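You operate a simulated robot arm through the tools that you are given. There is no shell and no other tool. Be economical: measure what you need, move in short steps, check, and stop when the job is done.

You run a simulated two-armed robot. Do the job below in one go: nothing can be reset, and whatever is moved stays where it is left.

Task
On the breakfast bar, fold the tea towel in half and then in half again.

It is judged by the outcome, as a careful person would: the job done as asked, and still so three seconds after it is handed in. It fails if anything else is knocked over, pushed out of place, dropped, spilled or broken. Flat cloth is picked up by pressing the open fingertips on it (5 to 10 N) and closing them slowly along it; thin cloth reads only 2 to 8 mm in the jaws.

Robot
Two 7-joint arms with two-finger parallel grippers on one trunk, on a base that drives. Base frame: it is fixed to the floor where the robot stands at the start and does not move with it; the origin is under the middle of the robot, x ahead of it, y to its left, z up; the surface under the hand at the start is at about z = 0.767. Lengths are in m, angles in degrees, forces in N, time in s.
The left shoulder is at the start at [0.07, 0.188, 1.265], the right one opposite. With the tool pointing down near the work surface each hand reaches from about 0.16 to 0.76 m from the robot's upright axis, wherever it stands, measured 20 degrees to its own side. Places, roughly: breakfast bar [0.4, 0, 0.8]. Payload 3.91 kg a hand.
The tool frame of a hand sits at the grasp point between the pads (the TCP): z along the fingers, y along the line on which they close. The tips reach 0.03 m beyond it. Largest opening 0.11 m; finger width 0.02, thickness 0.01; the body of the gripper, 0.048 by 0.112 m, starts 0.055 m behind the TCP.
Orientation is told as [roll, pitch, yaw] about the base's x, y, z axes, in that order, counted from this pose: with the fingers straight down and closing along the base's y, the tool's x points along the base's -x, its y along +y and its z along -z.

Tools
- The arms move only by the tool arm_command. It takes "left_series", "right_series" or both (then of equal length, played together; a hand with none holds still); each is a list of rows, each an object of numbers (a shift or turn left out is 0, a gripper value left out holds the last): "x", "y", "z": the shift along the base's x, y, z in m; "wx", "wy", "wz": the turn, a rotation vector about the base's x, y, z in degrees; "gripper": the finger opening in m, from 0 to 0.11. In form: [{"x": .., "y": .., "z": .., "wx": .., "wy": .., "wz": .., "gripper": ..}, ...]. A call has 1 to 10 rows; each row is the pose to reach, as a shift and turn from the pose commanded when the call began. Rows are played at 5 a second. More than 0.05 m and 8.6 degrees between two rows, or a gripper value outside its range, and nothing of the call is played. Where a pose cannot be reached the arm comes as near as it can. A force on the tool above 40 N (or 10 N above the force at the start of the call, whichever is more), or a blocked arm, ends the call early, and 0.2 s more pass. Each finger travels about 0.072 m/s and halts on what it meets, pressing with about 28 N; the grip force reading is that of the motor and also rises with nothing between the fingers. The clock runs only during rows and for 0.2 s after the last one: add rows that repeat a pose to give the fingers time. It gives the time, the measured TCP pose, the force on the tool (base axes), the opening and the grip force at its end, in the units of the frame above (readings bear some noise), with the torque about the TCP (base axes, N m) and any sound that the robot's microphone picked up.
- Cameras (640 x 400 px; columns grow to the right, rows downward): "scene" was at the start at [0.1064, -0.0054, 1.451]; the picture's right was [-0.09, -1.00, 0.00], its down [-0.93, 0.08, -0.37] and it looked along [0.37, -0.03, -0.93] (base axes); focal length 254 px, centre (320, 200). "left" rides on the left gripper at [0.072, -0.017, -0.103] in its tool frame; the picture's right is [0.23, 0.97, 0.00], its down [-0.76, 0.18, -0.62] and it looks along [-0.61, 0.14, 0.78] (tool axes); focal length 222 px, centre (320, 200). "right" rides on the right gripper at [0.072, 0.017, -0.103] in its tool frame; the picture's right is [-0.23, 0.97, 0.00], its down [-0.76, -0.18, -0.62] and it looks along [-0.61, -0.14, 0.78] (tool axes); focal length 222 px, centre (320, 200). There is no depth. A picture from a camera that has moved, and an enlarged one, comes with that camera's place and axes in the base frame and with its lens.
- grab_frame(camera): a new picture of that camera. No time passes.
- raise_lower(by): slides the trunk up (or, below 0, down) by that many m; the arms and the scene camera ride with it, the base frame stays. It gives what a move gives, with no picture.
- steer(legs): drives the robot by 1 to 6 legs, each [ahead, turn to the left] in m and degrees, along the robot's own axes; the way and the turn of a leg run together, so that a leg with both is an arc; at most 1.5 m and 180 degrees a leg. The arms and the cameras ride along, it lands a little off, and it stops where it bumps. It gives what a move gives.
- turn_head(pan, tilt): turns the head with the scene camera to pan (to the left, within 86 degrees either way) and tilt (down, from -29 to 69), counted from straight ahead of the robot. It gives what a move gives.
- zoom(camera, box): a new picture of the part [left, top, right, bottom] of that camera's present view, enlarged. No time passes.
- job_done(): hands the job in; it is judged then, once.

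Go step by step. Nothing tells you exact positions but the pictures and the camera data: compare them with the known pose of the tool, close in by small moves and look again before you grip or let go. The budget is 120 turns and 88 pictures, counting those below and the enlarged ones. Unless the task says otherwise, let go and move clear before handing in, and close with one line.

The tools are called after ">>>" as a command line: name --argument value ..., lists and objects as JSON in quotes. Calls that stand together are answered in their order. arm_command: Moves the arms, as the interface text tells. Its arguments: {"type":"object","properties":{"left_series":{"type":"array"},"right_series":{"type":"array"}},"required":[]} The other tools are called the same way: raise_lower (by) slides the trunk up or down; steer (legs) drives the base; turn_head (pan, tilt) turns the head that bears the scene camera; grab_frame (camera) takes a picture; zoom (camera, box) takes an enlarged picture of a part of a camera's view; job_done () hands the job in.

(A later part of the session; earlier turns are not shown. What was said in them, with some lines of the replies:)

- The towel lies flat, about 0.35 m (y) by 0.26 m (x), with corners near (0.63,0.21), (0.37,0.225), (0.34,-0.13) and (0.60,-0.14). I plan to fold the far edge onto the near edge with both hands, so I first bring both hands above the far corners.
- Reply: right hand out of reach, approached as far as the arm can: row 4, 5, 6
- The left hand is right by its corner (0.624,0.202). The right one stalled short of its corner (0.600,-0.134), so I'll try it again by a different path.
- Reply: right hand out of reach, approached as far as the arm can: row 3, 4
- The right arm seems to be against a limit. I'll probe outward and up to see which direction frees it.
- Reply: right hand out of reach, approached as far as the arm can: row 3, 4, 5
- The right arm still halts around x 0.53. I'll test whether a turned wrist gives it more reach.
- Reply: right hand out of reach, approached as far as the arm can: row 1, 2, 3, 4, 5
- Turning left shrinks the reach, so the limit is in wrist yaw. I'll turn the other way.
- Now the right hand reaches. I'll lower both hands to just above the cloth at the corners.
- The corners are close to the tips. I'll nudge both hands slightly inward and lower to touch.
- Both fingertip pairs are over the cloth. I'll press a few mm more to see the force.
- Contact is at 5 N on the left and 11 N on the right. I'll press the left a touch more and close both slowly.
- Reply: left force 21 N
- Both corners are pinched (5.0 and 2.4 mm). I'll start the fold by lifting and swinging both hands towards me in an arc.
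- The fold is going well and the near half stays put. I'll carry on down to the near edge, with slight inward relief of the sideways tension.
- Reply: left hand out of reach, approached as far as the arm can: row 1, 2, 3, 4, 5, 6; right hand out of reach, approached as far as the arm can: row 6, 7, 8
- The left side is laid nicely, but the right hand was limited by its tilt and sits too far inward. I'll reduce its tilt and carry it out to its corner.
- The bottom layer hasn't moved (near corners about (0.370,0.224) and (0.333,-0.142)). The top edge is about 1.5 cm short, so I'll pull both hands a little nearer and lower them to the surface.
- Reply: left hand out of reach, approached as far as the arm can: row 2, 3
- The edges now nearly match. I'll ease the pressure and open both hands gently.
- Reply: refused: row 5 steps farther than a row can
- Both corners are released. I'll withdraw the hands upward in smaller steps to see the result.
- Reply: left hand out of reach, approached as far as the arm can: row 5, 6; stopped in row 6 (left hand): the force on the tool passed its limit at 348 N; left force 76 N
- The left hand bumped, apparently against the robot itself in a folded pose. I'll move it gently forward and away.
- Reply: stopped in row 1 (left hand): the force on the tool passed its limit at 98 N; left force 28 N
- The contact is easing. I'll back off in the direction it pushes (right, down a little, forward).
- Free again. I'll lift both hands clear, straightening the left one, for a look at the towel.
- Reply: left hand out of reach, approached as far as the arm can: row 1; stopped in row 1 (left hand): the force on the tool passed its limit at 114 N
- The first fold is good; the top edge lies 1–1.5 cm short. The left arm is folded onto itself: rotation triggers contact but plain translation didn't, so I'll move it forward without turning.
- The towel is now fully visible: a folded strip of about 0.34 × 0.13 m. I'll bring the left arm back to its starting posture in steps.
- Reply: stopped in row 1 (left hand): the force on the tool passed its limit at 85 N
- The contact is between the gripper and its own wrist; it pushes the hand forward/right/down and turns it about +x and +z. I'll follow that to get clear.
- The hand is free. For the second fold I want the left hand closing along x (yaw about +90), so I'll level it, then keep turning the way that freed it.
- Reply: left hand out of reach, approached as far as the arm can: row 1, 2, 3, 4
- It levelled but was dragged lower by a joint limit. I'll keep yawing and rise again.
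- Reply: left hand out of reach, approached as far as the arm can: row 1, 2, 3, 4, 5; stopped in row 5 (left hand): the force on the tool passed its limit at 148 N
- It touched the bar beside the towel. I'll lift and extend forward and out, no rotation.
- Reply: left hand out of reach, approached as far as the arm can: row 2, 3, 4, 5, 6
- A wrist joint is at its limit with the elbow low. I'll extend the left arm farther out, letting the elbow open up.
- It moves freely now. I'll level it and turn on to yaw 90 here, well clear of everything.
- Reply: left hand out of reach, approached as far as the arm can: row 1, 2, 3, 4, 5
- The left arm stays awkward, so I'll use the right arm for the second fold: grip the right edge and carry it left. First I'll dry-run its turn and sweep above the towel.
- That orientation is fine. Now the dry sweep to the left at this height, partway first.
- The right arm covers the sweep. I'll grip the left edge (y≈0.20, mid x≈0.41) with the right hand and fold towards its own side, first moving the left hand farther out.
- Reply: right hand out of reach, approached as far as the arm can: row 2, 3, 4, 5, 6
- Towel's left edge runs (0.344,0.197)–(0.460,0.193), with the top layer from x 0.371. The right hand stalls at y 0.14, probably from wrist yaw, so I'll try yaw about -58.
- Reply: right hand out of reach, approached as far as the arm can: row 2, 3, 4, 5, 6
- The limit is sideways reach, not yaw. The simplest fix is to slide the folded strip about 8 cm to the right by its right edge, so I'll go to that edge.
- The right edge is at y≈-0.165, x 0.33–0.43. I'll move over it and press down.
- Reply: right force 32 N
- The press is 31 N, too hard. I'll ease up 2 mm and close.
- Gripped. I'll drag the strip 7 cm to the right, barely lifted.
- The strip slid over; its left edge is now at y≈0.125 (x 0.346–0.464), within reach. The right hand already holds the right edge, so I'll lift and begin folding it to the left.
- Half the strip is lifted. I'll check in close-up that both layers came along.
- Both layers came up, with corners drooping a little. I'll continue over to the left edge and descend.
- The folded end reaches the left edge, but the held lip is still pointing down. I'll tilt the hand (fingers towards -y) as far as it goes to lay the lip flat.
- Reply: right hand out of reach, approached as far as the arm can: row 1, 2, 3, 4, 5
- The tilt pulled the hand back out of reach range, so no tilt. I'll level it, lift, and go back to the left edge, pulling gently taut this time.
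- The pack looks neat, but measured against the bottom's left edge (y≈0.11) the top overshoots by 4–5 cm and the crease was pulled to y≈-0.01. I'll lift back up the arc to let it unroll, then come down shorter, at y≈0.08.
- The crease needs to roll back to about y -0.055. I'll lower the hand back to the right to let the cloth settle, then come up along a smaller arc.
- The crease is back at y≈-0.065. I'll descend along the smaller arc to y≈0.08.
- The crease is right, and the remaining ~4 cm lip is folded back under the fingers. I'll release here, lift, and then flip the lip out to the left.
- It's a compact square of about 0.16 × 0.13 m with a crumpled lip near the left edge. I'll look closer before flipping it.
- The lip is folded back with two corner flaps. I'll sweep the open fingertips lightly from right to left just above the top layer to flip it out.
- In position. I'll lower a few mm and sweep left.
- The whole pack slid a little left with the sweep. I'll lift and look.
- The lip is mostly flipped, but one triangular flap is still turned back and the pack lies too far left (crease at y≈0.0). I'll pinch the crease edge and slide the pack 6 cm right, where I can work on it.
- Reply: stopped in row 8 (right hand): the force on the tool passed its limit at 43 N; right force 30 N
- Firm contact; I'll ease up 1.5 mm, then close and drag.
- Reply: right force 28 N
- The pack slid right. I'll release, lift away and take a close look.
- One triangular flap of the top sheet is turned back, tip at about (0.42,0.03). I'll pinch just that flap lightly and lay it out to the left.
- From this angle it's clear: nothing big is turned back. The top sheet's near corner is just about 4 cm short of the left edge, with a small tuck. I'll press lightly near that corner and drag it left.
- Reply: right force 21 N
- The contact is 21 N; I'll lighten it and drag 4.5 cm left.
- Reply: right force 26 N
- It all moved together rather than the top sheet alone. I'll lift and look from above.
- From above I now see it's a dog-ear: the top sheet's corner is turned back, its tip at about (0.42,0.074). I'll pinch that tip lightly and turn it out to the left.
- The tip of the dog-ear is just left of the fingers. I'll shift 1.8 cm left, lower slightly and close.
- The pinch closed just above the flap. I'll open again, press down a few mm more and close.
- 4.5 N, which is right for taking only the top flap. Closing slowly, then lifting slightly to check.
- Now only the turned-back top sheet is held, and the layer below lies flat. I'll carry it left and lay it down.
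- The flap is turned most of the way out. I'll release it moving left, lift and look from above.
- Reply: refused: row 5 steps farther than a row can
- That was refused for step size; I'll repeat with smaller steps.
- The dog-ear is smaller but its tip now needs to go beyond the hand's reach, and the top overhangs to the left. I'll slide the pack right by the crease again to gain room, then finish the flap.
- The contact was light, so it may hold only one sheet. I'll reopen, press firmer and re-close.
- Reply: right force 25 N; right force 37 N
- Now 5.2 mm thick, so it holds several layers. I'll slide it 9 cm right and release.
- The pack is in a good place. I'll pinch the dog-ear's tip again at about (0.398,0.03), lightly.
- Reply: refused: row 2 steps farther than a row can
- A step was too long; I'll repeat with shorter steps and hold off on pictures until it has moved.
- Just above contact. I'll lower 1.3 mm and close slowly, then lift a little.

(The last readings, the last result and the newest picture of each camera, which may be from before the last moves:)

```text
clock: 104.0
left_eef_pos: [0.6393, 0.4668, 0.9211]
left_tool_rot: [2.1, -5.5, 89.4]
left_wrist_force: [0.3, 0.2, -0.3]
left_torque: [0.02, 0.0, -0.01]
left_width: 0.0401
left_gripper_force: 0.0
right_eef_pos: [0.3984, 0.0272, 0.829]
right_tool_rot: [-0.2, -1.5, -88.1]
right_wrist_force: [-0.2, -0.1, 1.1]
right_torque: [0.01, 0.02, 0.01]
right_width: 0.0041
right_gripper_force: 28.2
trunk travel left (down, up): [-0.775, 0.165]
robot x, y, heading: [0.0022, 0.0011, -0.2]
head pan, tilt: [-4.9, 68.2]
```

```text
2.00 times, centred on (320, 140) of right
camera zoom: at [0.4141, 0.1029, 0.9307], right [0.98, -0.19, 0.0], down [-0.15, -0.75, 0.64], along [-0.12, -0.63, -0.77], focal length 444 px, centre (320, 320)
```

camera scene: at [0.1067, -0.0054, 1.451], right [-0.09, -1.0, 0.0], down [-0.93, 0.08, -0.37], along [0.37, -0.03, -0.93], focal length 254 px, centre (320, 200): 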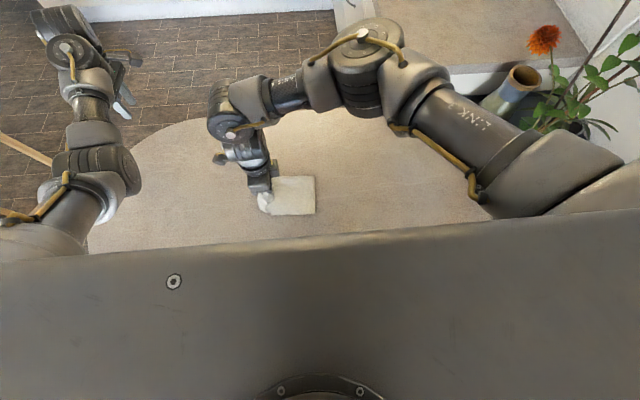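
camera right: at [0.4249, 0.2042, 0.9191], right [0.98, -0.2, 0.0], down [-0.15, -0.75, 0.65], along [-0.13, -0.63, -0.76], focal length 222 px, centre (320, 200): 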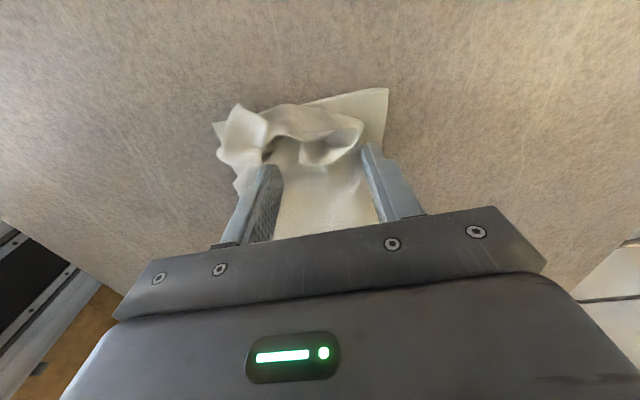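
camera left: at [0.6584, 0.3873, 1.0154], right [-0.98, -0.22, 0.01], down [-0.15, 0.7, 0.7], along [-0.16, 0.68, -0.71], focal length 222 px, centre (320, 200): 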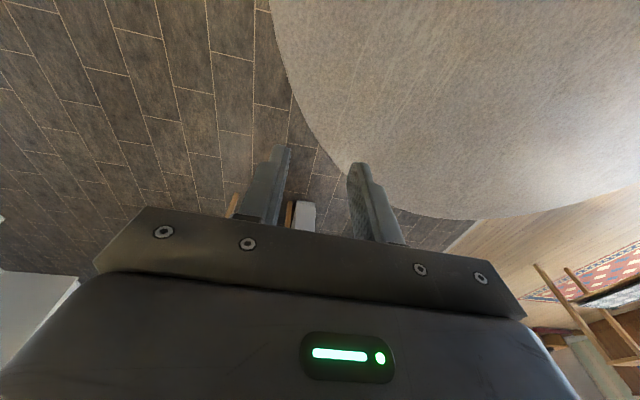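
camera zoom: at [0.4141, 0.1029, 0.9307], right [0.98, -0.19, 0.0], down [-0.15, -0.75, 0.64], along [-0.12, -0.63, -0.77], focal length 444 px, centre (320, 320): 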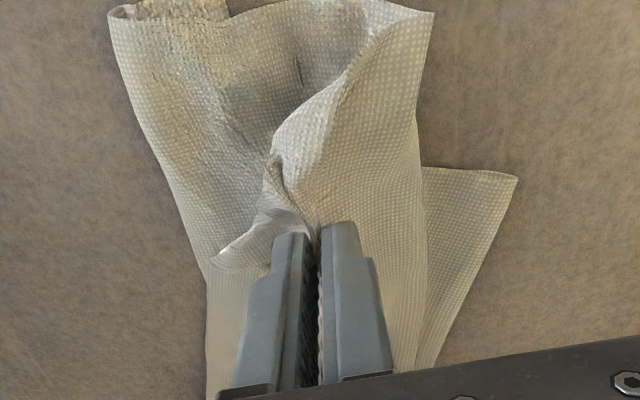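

The flap's tip is held and standing up. I'll release it upright, step behind it, and sweep it over to the left with the fingertips kept just above the stack.

>>> arm_command --right_series '[{"z": -0.012}, {"z": -0.015, "gripper": 0.008}, {"z": -0.012, "gripper": 0.016}, {"z": 0.02}, {"z": 0.035, "y": -0.02}, {"z": 0.035, "y": -0.045, "gripper": 0.04}, {"z": 0.01, "y": -0.045}, {"z": -0.018, "y": -0.045}]'

>>> arm_command --right_series '[{"y": 0.012}, {"y": 0.024}, {"y": 0.036}, {"y": 0.048, "x": -0.004}, {"y": 0.06, "x": -0.008}, {"y": 0.072, "x": -0.012}, {"y": 0.084, "x": -0.015}, {"y": 0.098, "x": -0.018}, {"y": 0.112, "x": -0.018, "z": 0.005}]'

>>> zoom --camera "right" --box '[200, 40, 440, 240]'

```text
clock: 105.8
left_eef_pos: [0.6395, 0.4672, 0.9207]
left_tool_rot: [2.3, -5.6, 89.4]
left_wrist_force: [0.2, -0.4, 0.6]
left_torque: [-0.01, 0.01, 0.0]
left_width: 0.0401
left_gripper_force: 0.0
right_eef_pos: [0.3985, -0.016, 0.8109]
right_tool_rot: [-0.2, -1.5, -88.1]
right_wrist_force: [0.1, -0.1, 0.6]
right_torque: [0.02, -0.01, 0.01]
right_width: 0.0399
right_gripper_force: 0.1
trunk travel left (down, up): [-0.775, 0.165]
robot x, y, heading: [-0.0019, -0.0, -0.1]
head pan, tilt: [-4.9, 68.2]
```

```text
clock: 107.8
left_eef_pos: [0.6392, 0.4686, 0.92]
left_tool_rot: [2.1, -5.7, 89.3]
left_wrist_force: [0.5, -0.8, 0.2]
left_torque: [-0.01, 0.0, 0.02]
left_width: 0.0399
left_gripper_force: 0.0
right_eef_pos: [0.3803, 0.0975, 0.8165]
right_tool_rot: [-0.2, -1.4, -88.1]
right_wrist_force: [-0.9, 0.7, 0.3]
right_torque: [0.01, -0.02, 0.0]
right_width: 0.04
right_gripper_force: 0.0
trunk travel left (down, up): [-0.775, 0.165]
robot x, y, heading: [0.0002, 0.004, 0.1]
head pan, tilt: [-4.9, 68.2]
```

```text
2.00 times, centred on (320, 140) of right
camera zoom: at [0.3952, 0.1721, 0.9174], right [0.98, -0.2, 0.0], down [-0.15, -0.75, 0.64], along [-0.12, -0.63, -0.77], focal length 444 px, centre (320, 320)
```

zoom: 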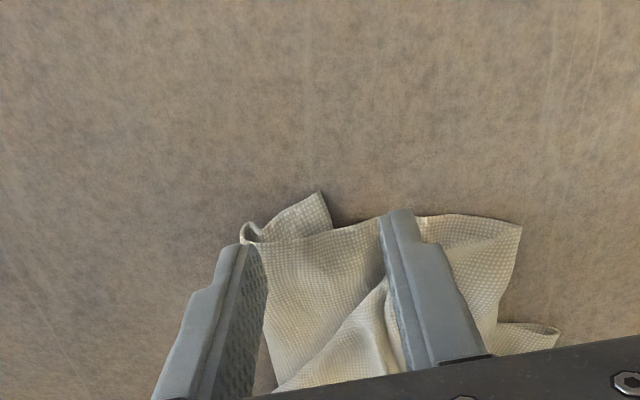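

I'll lift clear and check from above.

>>> arm_command --right_series '[{"z": 0.03}, {"z": 0.07}, {"z": 0.11}, {"z": 0.13, "x": 0.03, "y": -0.03}, {"z": 0.14, "x": 0.06, "y": -0.06}, {"z": 0.14, "x": 0.09, "y": -0.09}, {"z": 0.14, "x": 0.11, "y": -0.12}]'

>>> zoom --camera "scene" --box '[250, 155, 370, 235]'

```text
clock: 109.4
left_eef_pos: [0.6394, 0.4672, 0.922]
left_tool_rot: [2.2, -5.7, 89.3]
left_wrist_force: [-0.3, -0.3, 0.1]
left_torque: [0.01, 0.02, 0.01]
left_width: 0.0399
left_gripper_force: 0.0
right_eef_pos: [0.4933, -0.0257, 0.9543]
right_tool_rot: [-0.2, -1.4, -88.1]
right_wrist_force: [0.0, -0.2, 0.4]
right_torque: [0.0, 0.0, -0.01]
right_width: 0.0401
right_gripper_force: 0.1
trunk travel left (down, up): [-0.775, 0.165]
robot x, y, heading: [0.0045, 0.0005, -0.1]
head pan, tilt: [-4.9, 68.2]
```

```text
5.00 times, centred on (310, 195) of scene
camera zoom: at [0.107, -0.0077, 1.4509], right [-0.09, -1.0, 0.0], down [-0.93, 0.08, -0.37], along [0.37, -0.03, -0.93], focal length 1270 px, centre (370, 225)
```

zoom: 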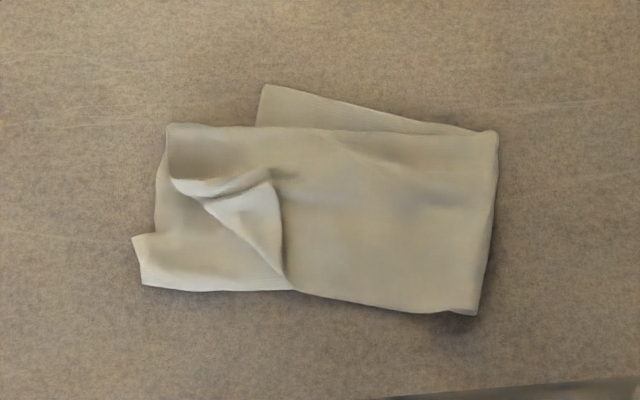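

Better: the top hem is now laid out at the far side and only a smaller dog-ear remains. One more sweep, slightly lower and aimed at it.

>>> arm_command --right_series '[{"x": -0.04, "gripper": 0.03}, {"x": -0.08, "y": 0.006}, {"x": -0.108, "y": 0.012}, {"x": -0.108, "y": 0.012, "z": -0.04}, {"x": -0.108, "y": 0.012, "z": -0.085}, {"x": -0.108, "y": 0.012, "z": -0.125}, {"x": -0.108, "y": 0.012, "z": -0.144}, {"x": -0.108, "y": 0.012, "z": -0.147}]'

>>> arm_command --right_series '[{"y": 0.012}, {"y": 0.024, "z": -0.001}, {"y": 0.036, "z": -0.001}, {"y": 0.046, "z": 0.0}, {"y": 0.056, "z": 0.002}, {"y": 0.068, "z": 0.004, "x": -0.003}, {"y": 0.08, "z": 0.006, "x": -0.006}, {"y": 0.092, "z": 0.008, "x": -0.01}, {"y": 0.104, "z": 0.01, "x": -0.012}]'

>>> arm_command --right_series '[{"z": 0.03}, {"z": 0.07}, {"z": 0.11}, {"z": 0.13, "x": 0.03, "y": -0.03}, {"z": 0.14, "x": 0.06, "y": -0.06}, {"z": 0.14, "x": 0.09, "y": -0.09}, {"z": 0.14, "x": 0.11, "y": -0.12}]'

>>> zoom --camera "scene" --box '[250, 155, 370, 235]'

```text
clock: 111.2
left_eef_pos: [0.6387, 0.4679, 0.9211]
left_tool_rot: [2.0, -5.6, 89.3]
left_wrist_force: [-0.5, -0.1, 0.7]
left_torque: [-0.02, -0.02, -0.02]
left_width: 0.0399
left_gripper_force: 0.0
right_eef_pos: [0.3827, -0.0131, 0.808]
right_tool_rot: [-0.2, -1.6, -88.1]
right_wrist_force: [0.0, 0.3, -0.4]
right_torque: [-0.03, -0.01, 0.0]
right_width: 0.03
right_gripper_force: 0.1
trunk travel left (down, up): [-0.775, 0.165]
robot x, y, heading: [-0.0024, 0.0, 0.2]
head pan, tilt: [-4.9, 68.2]
```

```text
clock: 113.2
left_eef_pos: [0.6384, 0.4682, 0.9197]
left_tool_rot: [2.1, -5.6, 89.5]
left_wrist_force: [0.3, 0.4, 0.7]
left_torque: [0.01, -0.03, 0.04]
left_width: 0.0401
left_gripper_force: 0.1
right_eef_pos: [0.3713, 0.0942, 0.8195]
right_tool_rot: [-0.2, -1.5, -88.1]
right_wrist_force: [-0.3, 0.2, 1.6]
right_torque: [0.03, 0.0, -0.03]
right_width: 0.03
right_gripper_force: 0.1
trunk travel left (down, up): [-0.775, 0.165]
robot x, y, heading: [-0.0011, 0.0003, -0.1]
head pan, tilt: [-4.9, 68.2]
```

```text
clock: 114.8
left_eef_pos: [0.6401, 0.4666, 0.9214]
left_tool_rot: [2.1, -5.7, 89.3]
left_wrist_force: [-0.2, -0.8, -0.2]
left_torque: [0.01, -0.02, -0.01]
left_width: 0.0402
left_gripper_force: 0.0
right_eef_pos: [0.4811, -0.0276, 0.9588]
right_tool_rot: [-0.1, -1.4, -88.1]
right_wrist_force: [-0.4, 0.1, 0.1]
right_torque: [0.04, 0.01, 0.01]
right_width: 0.0301
right_gripper_force: 0.0
trunk travel left (down, up): [-0.775, 0.165]
robot x, y, heading: [0.0012, 0.0002, -0.2]
head pan, tilt: [-4.9, 68.2]
```

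```text
5.00 times, centred on (310, 195) of scene
camera zoom: at [0.1072, -0.0078, 1.4509], right [-0.09, -1.0, 0.0], down [-0.93, 0.08, -0.37], along [0.37, -0.03, -0.93], focal length 1270 px, centre (370, 225)
```

zoom: 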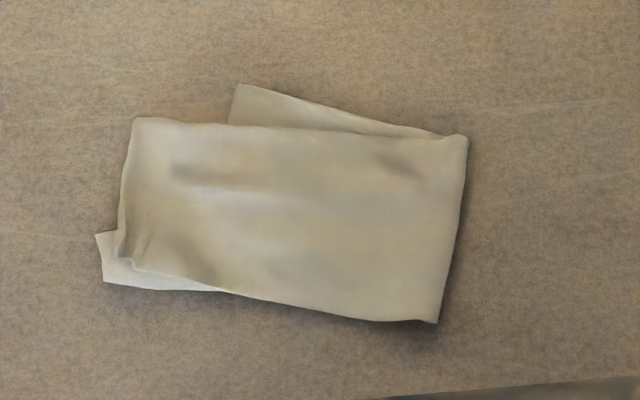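

The dog-ear is gone and the towel is now a neat quarter-size pack. I'll check the whole scene once to be sure nothing else was disturbed.

>>> grab_frame --camera "scene"

```text
1 pictures are left
camera scene: at [0.1072, -0.0078, 1.4509], right [-0.09, -1.0, 0.0], down [-0.93, 0.08, -0.37], along [0.37, -0.03, -0.93], focal length 254 px, centre (320, 200)
```

scene: 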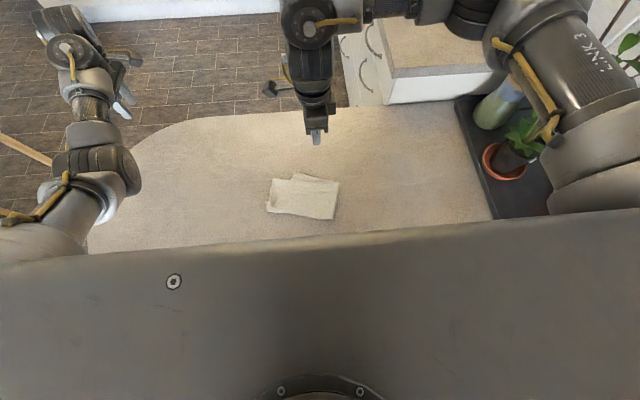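

The towel lies folded in half and in half again on the bar, both hands are clear, and the vase and plants I can see are in place. I'm handing in.

>>> job_done

```text
The job is handed in.
```

The tea towel is folded in half and then in half again on the breakfast bar, though not perfectly squared: the top layers overhang the lower ones by about 6 cm at the left end.
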